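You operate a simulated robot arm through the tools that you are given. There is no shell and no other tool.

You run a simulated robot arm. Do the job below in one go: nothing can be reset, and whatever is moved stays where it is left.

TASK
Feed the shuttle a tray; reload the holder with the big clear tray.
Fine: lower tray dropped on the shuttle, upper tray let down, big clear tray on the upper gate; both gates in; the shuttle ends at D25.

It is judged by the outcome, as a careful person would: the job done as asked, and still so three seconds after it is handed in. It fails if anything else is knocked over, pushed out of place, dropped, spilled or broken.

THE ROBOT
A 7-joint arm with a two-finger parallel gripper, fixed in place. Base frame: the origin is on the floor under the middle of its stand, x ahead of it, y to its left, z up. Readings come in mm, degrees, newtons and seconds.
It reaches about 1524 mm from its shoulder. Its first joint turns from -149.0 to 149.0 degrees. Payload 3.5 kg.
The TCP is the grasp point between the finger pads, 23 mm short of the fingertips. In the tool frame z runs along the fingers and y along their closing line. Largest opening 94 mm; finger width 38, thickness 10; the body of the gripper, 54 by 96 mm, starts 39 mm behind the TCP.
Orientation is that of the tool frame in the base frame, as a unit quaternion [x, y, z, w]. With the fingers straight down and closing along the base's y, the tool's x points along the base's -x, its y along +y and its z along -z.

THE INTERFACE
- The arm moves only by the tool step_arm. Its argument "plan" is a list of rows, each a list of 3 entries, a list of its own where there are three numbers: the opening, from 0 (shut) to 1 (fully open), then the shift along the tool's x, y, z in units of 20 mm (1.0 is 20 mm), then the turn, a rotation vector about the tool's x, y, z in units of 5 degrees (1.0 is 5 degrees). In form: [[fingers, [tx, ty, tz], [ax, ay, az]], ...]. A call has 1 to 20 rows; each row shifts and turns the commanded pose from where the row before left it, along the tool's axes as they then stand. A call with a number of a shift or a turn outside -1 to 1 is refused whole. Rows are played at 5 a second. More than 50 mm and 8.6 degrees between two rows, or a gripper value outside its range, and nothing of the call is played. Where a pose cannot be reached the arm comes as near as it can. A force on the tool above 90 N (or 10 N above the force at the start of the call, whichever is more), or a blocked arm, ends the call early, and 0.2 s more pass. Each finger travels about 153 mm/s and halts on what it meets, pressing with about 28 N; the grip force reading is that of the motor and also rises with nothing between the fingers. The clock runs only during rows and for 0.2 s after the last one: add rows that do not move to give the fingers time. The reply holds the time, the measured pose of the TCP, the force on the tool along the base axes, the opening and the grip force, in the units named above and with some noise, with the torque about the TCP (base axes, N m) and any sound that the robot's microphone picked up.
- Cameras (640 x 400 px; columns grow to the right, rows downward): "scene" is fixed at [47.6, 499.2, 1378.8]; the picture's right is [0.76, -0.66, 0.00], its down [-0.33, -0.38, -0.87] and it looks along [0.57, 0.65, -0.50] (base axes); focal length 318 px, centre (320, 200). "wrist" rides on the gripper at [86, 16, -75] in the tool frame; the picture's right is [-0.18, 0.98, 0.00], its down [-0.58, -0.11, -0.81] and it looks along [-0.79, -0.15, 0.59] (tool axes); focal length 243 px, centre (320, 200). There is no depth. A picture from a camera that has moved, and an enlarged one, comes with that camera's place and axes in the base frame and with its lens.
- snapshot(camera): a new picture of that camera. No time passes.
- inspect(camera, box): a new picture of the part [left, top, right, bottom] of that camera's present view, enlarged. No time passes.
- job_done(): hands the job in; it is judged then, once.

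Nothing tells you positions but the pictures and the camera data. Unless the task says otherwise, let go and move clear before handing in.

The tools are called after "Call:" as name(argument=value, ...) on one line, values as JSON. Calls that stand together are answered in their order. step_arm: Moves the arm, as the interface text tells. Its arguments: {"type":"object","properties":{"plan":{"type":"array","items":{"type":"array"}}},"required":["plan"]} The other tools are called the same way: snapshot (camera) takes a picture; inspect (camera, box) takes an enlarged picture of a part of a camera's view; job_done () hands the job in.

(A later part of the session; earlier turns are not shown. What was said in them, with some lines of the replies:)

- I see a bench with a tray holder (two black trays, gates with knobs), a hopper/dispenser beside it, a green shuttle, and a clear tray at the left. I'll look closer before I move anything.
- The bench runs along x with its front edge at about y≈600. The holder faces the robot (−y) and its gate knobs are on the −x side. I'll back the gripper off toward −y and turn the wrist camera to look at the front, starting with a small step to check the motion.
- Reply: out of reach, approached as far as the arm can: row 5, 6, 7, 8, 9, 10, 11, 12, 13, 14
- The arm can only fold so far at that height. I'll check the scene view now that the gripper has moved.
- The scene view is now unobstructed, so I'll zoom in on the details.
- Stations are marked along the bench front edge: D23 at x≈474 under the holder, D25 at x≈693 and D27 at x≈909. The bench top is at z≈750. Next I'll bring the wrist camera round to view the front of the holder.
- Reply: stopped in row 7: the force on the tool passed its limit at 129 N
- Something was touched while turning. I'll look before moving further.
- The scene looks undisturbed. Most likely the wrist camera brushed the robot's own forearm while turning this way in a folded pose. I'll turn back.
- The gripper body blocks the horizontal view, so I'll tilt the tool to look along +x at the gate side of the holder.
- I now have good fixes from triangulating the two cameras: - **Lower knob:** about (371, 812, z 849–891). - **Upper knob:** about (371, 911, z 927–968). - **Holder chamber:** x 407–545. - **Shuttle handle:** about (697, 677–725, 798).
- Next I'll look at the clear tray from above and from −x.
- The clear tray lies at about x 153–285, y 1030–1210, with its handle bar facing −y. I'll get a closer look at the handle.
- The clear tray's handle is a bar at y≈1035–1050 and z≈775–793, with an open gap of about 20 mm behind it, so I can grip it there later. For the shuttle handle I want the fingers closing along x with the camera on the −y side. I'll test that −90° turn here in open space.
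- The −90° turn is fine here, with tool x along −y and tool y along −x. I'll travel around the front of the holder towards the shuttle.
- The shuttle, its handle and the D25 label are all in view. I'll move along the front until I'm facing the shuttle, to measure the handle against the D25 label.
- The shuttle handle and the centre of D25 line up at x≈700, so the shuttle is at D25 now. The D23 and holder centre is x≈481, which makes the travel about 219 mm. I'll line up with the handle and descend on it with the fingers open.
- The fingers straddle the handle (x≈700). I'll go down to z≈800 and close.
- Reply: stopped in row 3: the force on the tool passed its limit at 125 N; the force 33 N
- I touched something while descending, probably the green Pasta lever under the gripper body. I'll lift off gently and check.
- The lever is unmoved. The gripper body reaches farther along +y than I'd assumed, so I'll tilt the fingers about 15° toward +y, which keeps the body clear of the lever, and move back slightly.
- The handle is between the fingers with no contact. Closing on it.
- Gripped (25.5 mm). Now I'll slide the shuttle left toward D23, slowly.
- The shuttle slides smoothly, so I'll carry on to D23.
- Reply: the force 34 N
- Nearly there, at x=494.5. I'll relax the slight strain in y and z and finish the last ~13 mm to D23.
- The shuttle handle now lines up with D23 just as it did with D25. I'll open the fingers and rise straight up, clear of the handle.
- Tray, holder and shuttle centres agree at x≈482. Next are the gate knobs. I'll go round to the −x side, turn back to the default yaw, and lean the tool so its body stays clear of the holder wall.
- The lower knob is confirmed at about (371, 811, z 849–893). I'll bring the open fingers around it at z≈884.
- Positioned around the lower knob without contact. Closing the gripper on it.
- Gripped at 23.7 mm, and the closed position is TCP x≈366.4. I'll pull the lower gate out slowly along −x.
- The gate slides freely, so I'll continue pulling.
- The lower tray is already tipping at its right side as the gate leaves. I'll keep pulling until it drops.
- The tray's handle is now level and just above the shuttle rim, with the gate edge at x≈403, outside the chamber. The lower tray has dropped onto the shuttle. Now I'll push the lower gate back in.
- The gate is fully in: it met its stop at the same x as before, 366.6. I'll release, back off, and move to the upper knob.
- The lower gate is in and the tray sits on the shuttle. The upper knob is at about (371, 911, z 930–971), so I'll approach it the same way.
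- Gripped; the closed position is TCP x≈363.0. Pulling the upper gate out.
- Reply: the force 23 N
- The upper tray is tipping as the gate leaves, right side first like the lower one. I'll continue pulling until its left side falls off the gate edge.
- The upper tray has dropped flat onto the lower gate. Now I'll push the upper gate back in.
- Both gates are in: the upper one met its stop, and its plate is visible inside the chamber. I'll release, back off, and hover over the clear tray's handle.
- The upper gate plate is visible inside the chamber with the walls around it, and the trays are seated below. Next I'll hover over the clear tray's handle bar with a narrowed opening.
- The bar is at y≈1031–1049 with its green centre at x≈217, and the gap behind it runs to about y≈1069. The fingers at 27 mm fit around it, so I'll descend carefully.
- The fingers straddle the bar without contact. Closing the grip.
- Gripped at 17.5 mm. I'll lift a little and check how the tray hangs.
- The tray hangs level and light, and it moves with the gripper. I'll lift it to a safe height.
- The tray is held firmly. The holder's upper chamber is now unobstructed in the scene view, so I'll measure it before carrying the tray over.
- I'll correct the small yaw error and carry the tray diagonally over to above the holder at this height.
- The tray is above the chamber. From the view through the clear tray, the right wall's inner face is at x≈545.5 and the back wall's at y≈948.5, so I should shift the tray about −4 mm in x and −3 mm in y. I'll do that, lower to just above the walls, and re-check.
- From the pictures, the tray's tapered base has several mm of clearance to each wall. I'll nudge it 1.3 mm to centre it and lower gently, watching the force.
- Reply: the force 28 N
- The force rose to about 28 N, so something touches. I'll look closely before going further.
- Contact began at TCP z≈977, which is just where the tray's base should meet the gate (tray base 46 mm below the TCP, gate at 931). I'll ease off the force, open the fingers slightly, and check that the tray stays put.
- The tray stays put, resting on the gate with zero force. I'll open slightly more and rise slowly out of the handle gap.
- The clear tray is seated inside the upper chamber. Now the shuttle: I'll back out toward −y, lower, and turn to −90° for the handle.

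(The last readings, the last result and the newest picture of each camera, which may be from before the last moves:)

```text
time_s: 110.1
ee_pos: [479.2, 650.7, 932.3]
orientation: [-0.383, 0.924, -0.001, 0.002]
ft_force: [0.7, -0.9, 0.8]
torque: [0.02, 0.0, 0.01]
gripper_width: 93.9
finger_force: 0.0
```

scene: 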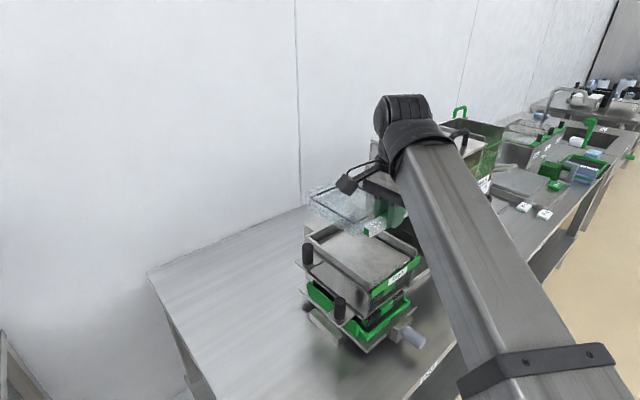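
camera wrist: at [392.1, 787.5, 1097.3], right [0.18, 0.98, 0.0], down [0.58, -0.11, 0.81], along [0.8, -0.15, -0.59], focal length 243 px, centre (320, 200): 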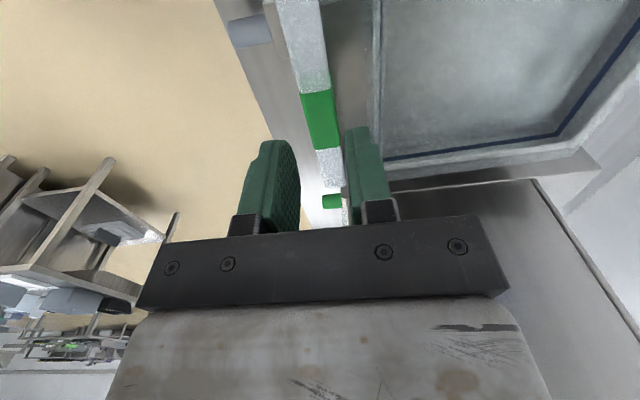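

Call:
step_arm(plan=[[1, [0, 0, 0], [0, 0, -1]], [1, [0, 0, 0], [0, 0, -1]], [1, [0, 0, 0], [0, 0, -1]], [1, [0, 0, 0], [0, 0, -1]], [1, [0, 0, 0], [0, 0, -1]], [1, [0, 0, 0], [0, 0, -1]], [1, [0, 0, 0], [0, 0, -1]], [1, [0, 0, 0], [0, 0, -1]], [1, [0, 0, 0], [0, 0, -1]], [1, [0, 0, 0], [0, -1, 0]], [1, [0, 0, 0], [0, -1, 0]], [1, [0, 0, 0], [0, -1, 0]]])

Call:
snapshot(camera="wrist")

Call:
inspect(camera="scene", box=[290, 200, 450, 350])

```text
time_s: 112.7
ee_pos: [478.3, 651.4, 932.2]
orientation: [0.701, -0.701, -0.091, -0.094]
ft_force: [-1.5, 0.3, -0.4]
torque: [0.0, -0.01, 0.03]
gripper_width: 94.1
finger_force: 0.0
```

```text
taken
camera wrist: at [463.0, 548.5, 982.5], right [-0.98, 0.18, 0.04], down [0.1, 0.35, 0.93], along [0.15, 0.92, -0.36], focal length 243 px, centre (320, 200)
```

wrist: 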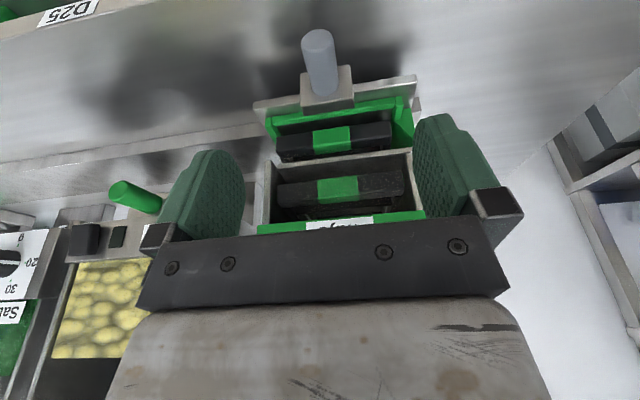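

```text
2.67 times, centred on (370, 275) of scene
camera zoom: at [47.6, 499.2, 1378.8], right [0.76, -0.66, 0.0], down [-0.33, -0.38, -0.87], along [0.57, 0.65, -0.5], focal length 847 px, centre (187, 0)
```

zoom: 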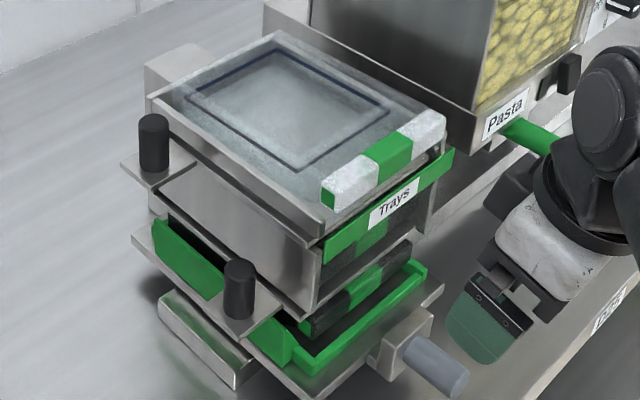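

Call:
inspect(camera="wrist", box=[240, 20, 440, 240])

Call:
inspect(camera="scene", box=[340, 260, 420, 340])

Call:
inspect(camera="scene", box=[310, 195, 410, 295])

```text
1.82 times, centred on (340, 130) of wrist
camera zoom: at [463.0, 548.5, 982.5], right [-0.98, 0.18, 0.04], down [0.1, 0.35, 0.93], along [0.15, 0.92, -0.36], focal length 441 px, centre (284, 327)
```

zoom: 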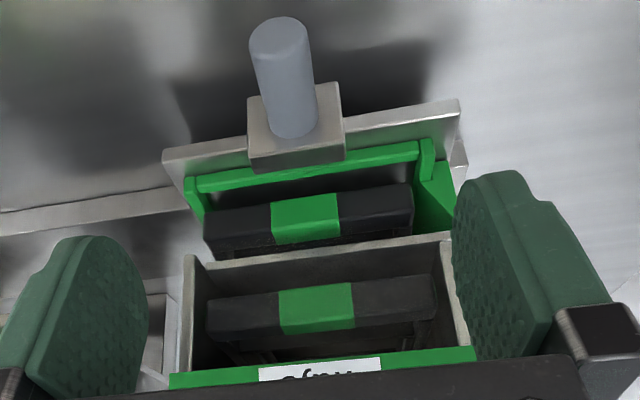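

```text
5.00 times, centred on (380, 300) of scene
camera zoom: at [47.6, 499.2, 1378.8], right [0.76, -0.66, 0.0], down [-0.33, -0.38, -0.87], along [0.57, 0.65, -0.5], focal length 1588 px, centre (20, -300)
```

zoom: 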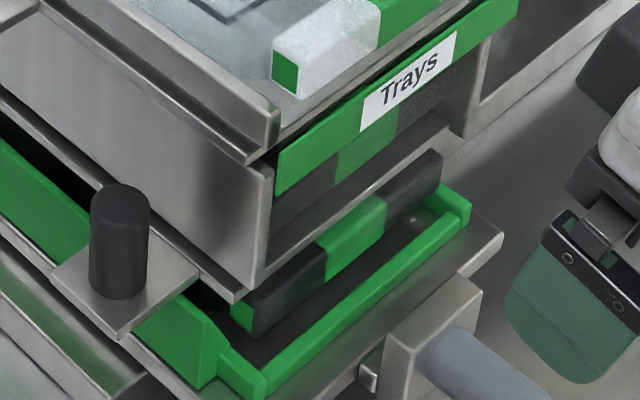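

```text
4.00 times, centred on (360, 245) of scene
camera zoom: at [47.6, 499.2, 1378.8], right [0.76, -0.66, 0.0], down [-0.33, -0.38, -0.87], along [0.57, 0.65, -0.5], focal length 1270 px, centre (160, 20)
```

zoom: 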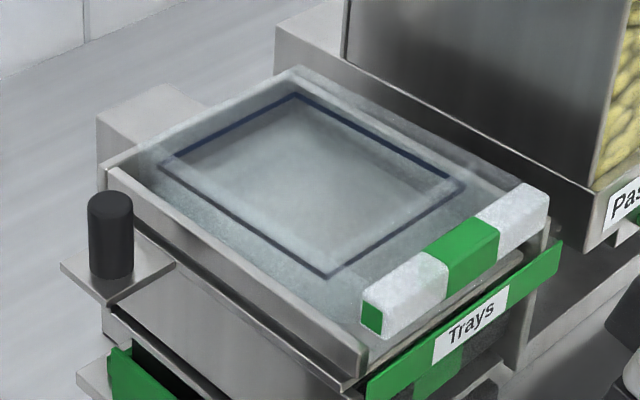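

All three trays are level and in place. I'll descend on the shuttle handle with the tilted tool, as before.

Call:
step_arm(plan=[[1, [-0.81, -0.1, 0.22], [0, 0, 0]], [1, [-0.81, -0.1, 0.22], [0, 0, 0]], [1, [0.2475, 0, 0.917], [0, 0, 0]], [1, [0.2475, 0, 0.917], [0, 0, 0]], [1, [0.2475, 0, 0.917], [0, 0, 0]], [1, [0.2475, 0, 0.917], [0, 0, 0]], [1, [0, 0, 0], [0, 0, 0]]])

Call:
snapshot(camera="wrist")

```text
time_s: 114.3
ee_pos: [483.2, 683.3, 856.7]
orientation: [-0.701, 0.701, 0.09, 0.094]
ft_force: [0.5, 0.9, -0.8]
torque: [-0.02, 0.02, 0.0]
gripper_width: 93.9
finger_force: 0.0
```

```text
taken
camera wrist: at [467.3, 581.8, 906.4], right [-0.98, 0.18, 0.04], down [0.1, 0.35, 0.93], along [0.15, 0.92, -0.37], focal length 243 px, centre (320, 200)
```

wrist: 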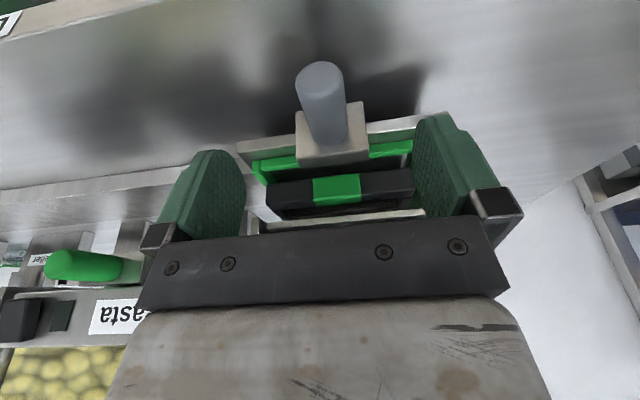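

Call:
step_arm(plan=[[1, [0.247, 0, 0.917], [0, 0, 0]], [1, [0.247, 0, 0.917], [0, 0, 0]], [1, [0.22, 0, 0.82], [0, 0, 0]], [1, [0, 0, 0], [0, 0, 0]]])

Call:
snapshot(camera="wrist")

```text
time_s: 115.3
ee_pos: [483.7, 684.2, 802.2]
orientation: [0.702, -0.7, -0.091, -0.094]
ft_force: [0.1, -0.8, 0.3]
torque: [0.01, 0.02, -0.01]
gripper_width: 93.9
finger_force: 0.0
```

```text
taken
camera wrist: at [467.4, 582.1, 851.7], right [-0.98, 0.18, 0.04], down [0.1, 0.35, 0.93], along [0.15, 0.92, -0.37], focal length 243 px, centre (320, 200)
```

wrist: 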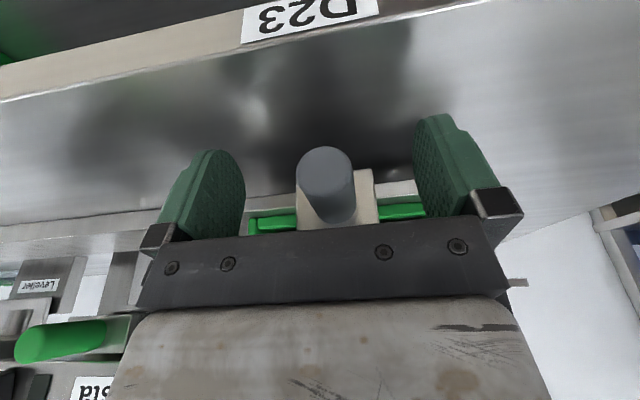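

Call:
step_arm(plan=[[0, [0, 0.03, 0], [0, 0, 0]], [0, [0, 0, 0], [0, 0, 0]], [0, [0, 0, 0], [0, 0, 0]], [0, [0, 0, 0], [0, 0, 0]]])

Call:
snapshot(camera="wrist")

```text
time_s: 116.3
ee_pos: [482.6, 684.5, 801.4]
orientation: [0.702, -0.7, -0.091, -0.094]
ft_force: [-8.6, 0.0, -2.4]
torque: [0.15, -0.17, 0.25]
gripper_width: 25.7
finger_force: 44.8
```

```text
taken
camera wrist: at [466.4, 582.2, 851.6], right [-0.98, 0.18, 0.04], down [0.1, 0.35, 0.93], along [0.15, 0.92, -0.37], focal length 243 px, centre (320, 200)
```

wrist: 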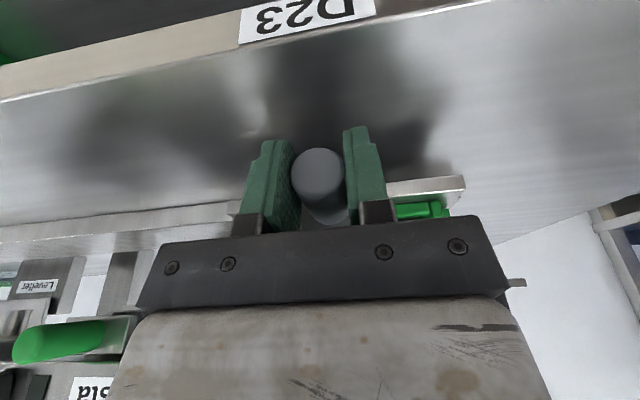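

Gripped. Now I'll slide the loaded shuttle gently right, toward D25.

Call:
step_arm(plan=[[0, [0, -0.15, 0.002], [0, 0, 0]], [0, [0, -0.3, 0.002], [0, 0, 0]], [0, [0, -0.4, 0.002], [0, 0, 0]], [0, [0, -0.4, 0.002], [0, 0, 0]], [0, [0, -0.4, 0.002], [0, 0, 0]], [0, [0, -0.4, 0.002], [0, 0, 0]], [0, [0, -0.4, 0.002], [0, 0, 0]], [0, [0, -0.4, 0.002], [0, 0, 0]], [0, [0, -0.4, 0.002], [0, 0, 0]], [0, [0, -0.4, 0.002], [0, 0, 0]], [0, [0, -0.4, 0.002], [0, 0, 0]], [0, [0, -0.3, 0.002], [0, 0, 0]], [0, [0, -0.15, 0.002], [0, 0, 0]]])

Call:
inspect(camera="scene", box=[300, 200, 480, 350])

```text
time_s: 119.1
ee_pos: [573.8, 684.4, 801.7]
orientation: [-0.701, 0.701, 0.09, 0.094]
ft_force: [-2.4, -0.2, -8.5]
torque: [-0.03, -0.15, -0.04]
gripper_width: 26.0
finger_force: 44.2
```

```text
2.67 times, centred on (390, 275) of scene
camera zoom: at [47.6, 499.2, 1378.8], right [0.76, -0.66, 0.0], down [-0.33, -0.38, -0.87], along [0.57, 0.65, -0.5], focal length 847 px, centre (133, 0)
```

zoom: 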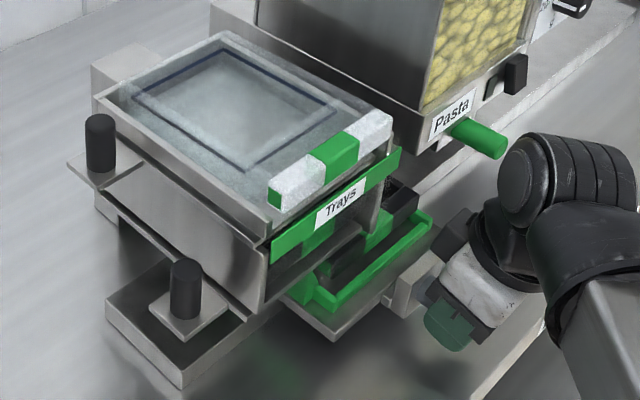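

Call:
step_arm(plan=[[0, [0, -0.2, 0.002], [0, 0, 0]], [0, [0, -0.4, 0.002], [0, 0, 0]], [0, [0, -0.4, 0.002], [0, 0, 0]], [0, [0, -0.4, 0.002], [0, 0, 0]], [0, [0, -0.4, 0.002], [0, 0, 0]], [0, [0, -0.4, 0.002], [0, 0, 0]], [0, [0, -0.4, 0.002], [0, 0, 0]], [0, [0, -0.4, 0.002], [0, 0, 0]], [0, [0, -0.4, 0.002], [0, 0, 0]], [0, [0, -0.4, 0.002], [0, 0, 0]], [0, [0, -0.4, 0.002], [0, 0, 0]], [0, [0, -0.4, 0.002], [0, 0, 0]], [0, [0, -0.4, 0.002], [0, 0, 0]], [0, [0, -0.4, 0.002], [0, 0, 0]], [0, [0, -0.4, 0.002], [0, 0, 0]], [0, [0, -0.3, 0.002], [0, 0, 0]], [0, [0, -0.15, 0.002], [0, 0, 0]], [0, [0, 0, 0], [0, 0, 0]]])

Call:
snapshot(camera="wrist")

Call:
inspect(camera="scene", box=[330, 200, 510, 350])

```text
time_s: 122.9
ee_pos: [698.2, 684.1, 801.6]
orientation: [0.702, -0.701, -0.09, -0.092]
ft_force: [5.5, -5.8, -29.5]
torque: [-0.03, -0.07, -0.02]
gripper_width: 25.5
finger_force: 45.2
```

```text
taken
camera wrist: at [683.1, 582.2, 851.8], right [-0.98, 0.18, 0.04], down [0.1, 0.35, 0.93], along [0.15, 0.92, -0.37], focal length 243 px, centre (320, 200)
```

wrist: 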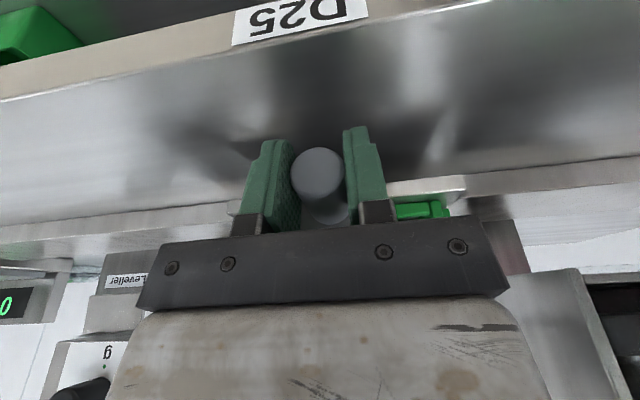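

```text
2.67 times, centred on (420, 275) of scene
camera zoom: at [47.6, 499.2, 1378.8], right [0.76, -0.66, 0.0], down [-0.33, -0.38, -0.87], along [0.57, 0.65, -0.5], focal length 847 px, centre (53, 0)
```

zoom: 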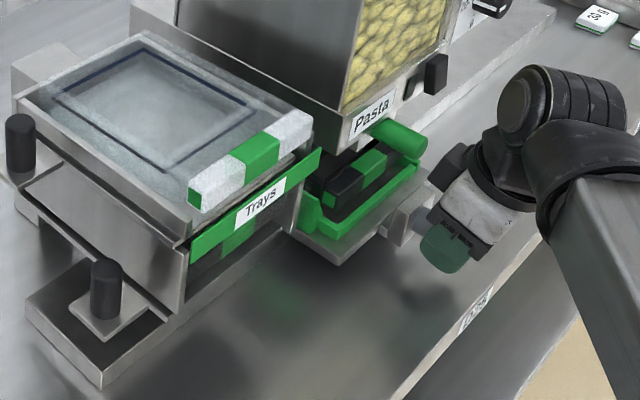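

The shuttle is about 2 mm short of its original D25 position (label centre 699–700, handle originally ~701). I'll fine-adjust and relax the vertical strain before releasing.

Call:
step_arm(plan=[[0, [0.026, -0.06, 0.09], [0, 0, 0]], [0, [0, -0.05, 0], [0, 0, 0]], [0, [0, 0, 0], [0, 0, 0]]])

Call:
snapshot(camera="wrist")

```text
time_s: 123.7
ee_pos: [700.1, 683.8, 802.3]
orientation: [0.701, -0.701, -0.091, -0.094]
ft_force: [-0.1, -7.0, 4.8]
torque: [-1.2, -0.05, -0.12]
gripper_width: 25.5
finger_force: 44.7
```

```text
taken
camera wrist: at [683.9, 582.0, 851.6], right [-0.98, 0.18, 0.04], down [0.1, 0.35, 0.93], along [0.15, 0.92, -0.36], focal length 243 px, centre (320, 200)
```

wrist: 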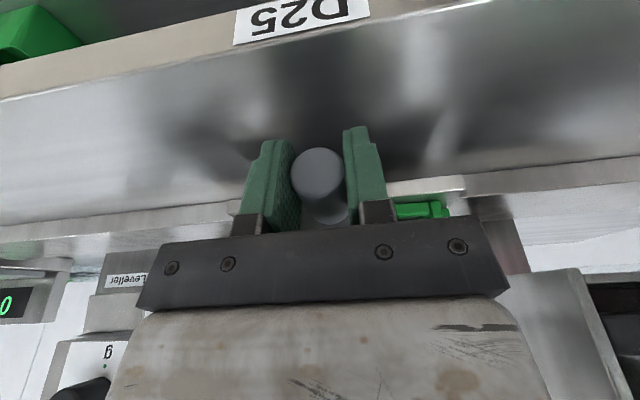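

The shuttle handle is at x≈700, in line with the D25 label. I'll release and rise clear.

Call:
step_arm(plan=[[1, [0, 0, 0], [0, 0, 0]], [1, [0, 0, 0], [0, 0, 0]], [1, [0, 0, 0], [0, 0, 0]], [1, [0, 0, 0], [0, 0, 0]], [1, [-0.247, 0, -0.917], [0, 0, 0]], [1, [-0.247, 0, -0.917], [0, 0, 0]], [1, [-0.247, 0, -0.917], [0, 0, 0]], [1, [-0.247, 0, -0.917], [0, 0, 0]], [1, [0.5, 0, -0.9], [0, 0, 0]], [1, [0.5, 0, -0.9], [0, 0, 0]], [1, [0.5, 0, -0.9], [0, 0, 0]]])

Call:
snapshot(camera="wrist")

Call:
snapshot(camera="scene")

Call:
inspect(camera="scene", box=[300, 190, 480, 350])

```text
time_s: 126.1
ee_pos: [699.3, 641.7, 920.6]
orientation: [0.701, -0.701, -0.091, -0.093]
ft_force: [0.3, 0.0, 0.3]
torque: [-0.04, -0.02, -0.01]
gripper_width: 93.8
finger_force: 0.1
```

```text
taken
camera wrist: at [684.0, 539.6, 971.2], right [-0.98, 0.18, 0.04], down [0.1, 0.35, 0.93], along [0.15, 0.92, -0.37], focal length 243 px, centre (320, 200)
```

wrist: 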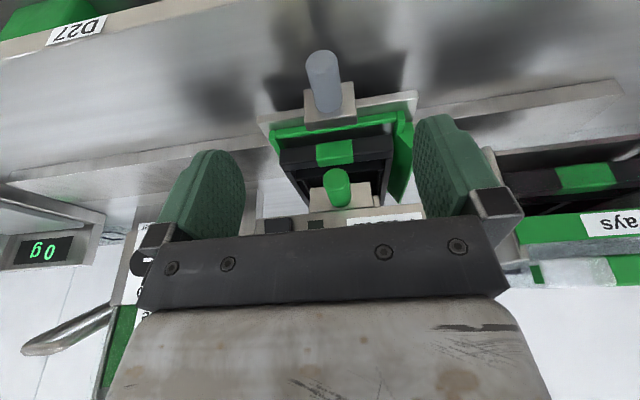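

```text
taken
```

scene: 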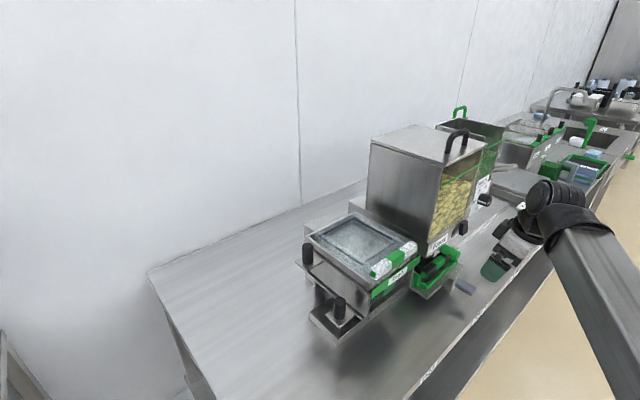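

```text
2.50 times, centred on (390, 270) of scene
camera zoom: at [47.6, 499.2, 1378.8], right [0.76, -0.66, 0.0], down [-0.33, -0.38, -0.87], along [0.57, 0.65, -0.5], focal length 794 px, centre (145, 25)
```

zoom: 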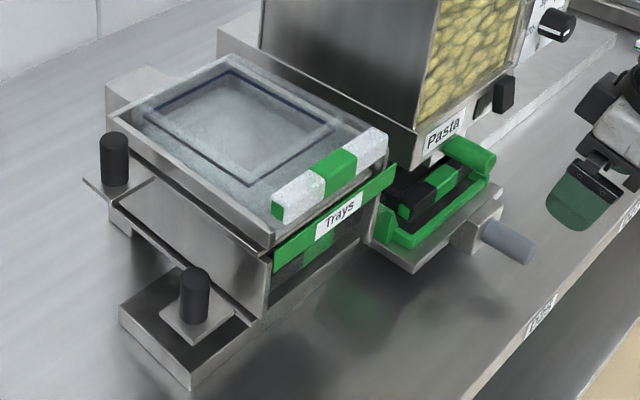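

Everything matches the first picture: both knobs are back at their starting positions and the shuttle is at D25. The tray is on the shuttle, the black tray is on the lower gate, and the clear tray is on the upper gate. I'll back the arm off a bit further and take a last look.

Call:
step_arm(plan=[[1, [0.9, 0, -0.6], [0, 0, 0]], [1, [0.9, 0, -0.6], [0, 0, 0]], [1, [0.9, 0, -0.6], [0, 0, 0]], [1, [0, 0, 0], [0, 0, 0]], [1, [0, 0, 0], [0, 0, 0]]])

Call:
inspect(camera="scene", box=[300, 200, 400, 350])

Call:
inspect(camera="scene", box=[390, 200, 500, 340])

Call:
inspect(camera="wrist", box=[200, 0, 640, 240])

```text
time_s: 127.3
ee_pos: [699.7, 580.3, 942.2]
orientation: [0.702, -0.701, -0.091, -0.094]
ft_force: [-0.4, -0.2, 0.4]
torque: [0.0, -0.01, 0.01]
gripper_width: 94.0
finger_force: 0.1
```

```text
2.67 times, centred on (350, 275) of scene
camera zoom: at [47.6, 499.2, 1378.8], right [0.76, -0.66, 0.0], down [-0.33, -0.38, -0.87], along [0.57, 0.65, -0.5], focal length 847 px, centre (240, 0)
```

zoom: 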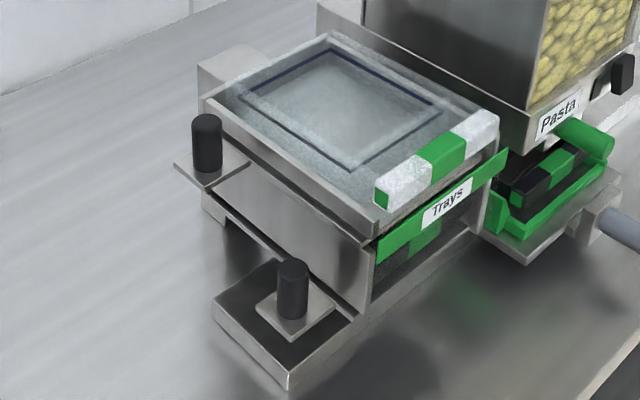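

```text
2.86 times, centred on (445, 270) of scene
camera zoom: at [47.6, 499.2, 1378.8], right [0.76, -0.66, 0.0], down [-0.33, -0.38, -0.87], along [0.57, 0.65, -0.5], focal length 907 px, centre (-37, 0)
```

zoom: 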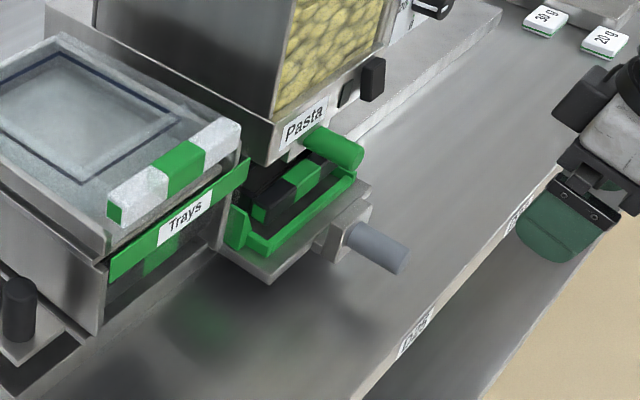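

```text
1.45 times, centred on (420, 120) of wrist
camera zoom: at [683.7, 478.4, 992.1], right [-0.98, 0.18, 0.04], down [0.1, 0.35, 0.93], along [0.15, 0.92, -0.37], focal length 353 px, centre (174, 316)
```

zoom: 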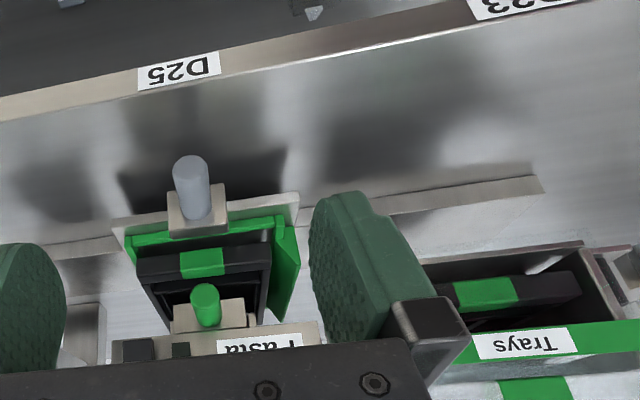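

The last pictures show the job complete:
- **Shuttle:** at D25, with the black tray seated on it.
- **Lower gate:** in, holding the former upper tray.
- **Upper gate:** in, holding the clear tray level inside the walls.

The arm is clear of everything, so I'm handing in.

Call:
job_done()

```text
The job is handed in.
```

The job is done and handed in:
- **Shuttle:** it carries the lower black tray and sits at D25, about 1 mm from where it started.
- **Lower gate:** pushed fully in, now holding the former upper tray, level.
- **Upper gate:** pushed fully in, with the big clear tray resting level on it inside the holder walls.

There were two unplanned contacts. Early on the force limit stopped a turn in mid-air, where I saw nothing but the robot's own arm to hit. Later, while I was lowering onto the shuttle handle, the gripper pressed on what was almost certainly the green Pasta lever, and the force limit stopped that too (peak 125 N). The lever looked unmoved afterward, and I saw no pasta spilled. Nothing else looked disturbed in the final pictures, and the arm is clear of the bench equipment.
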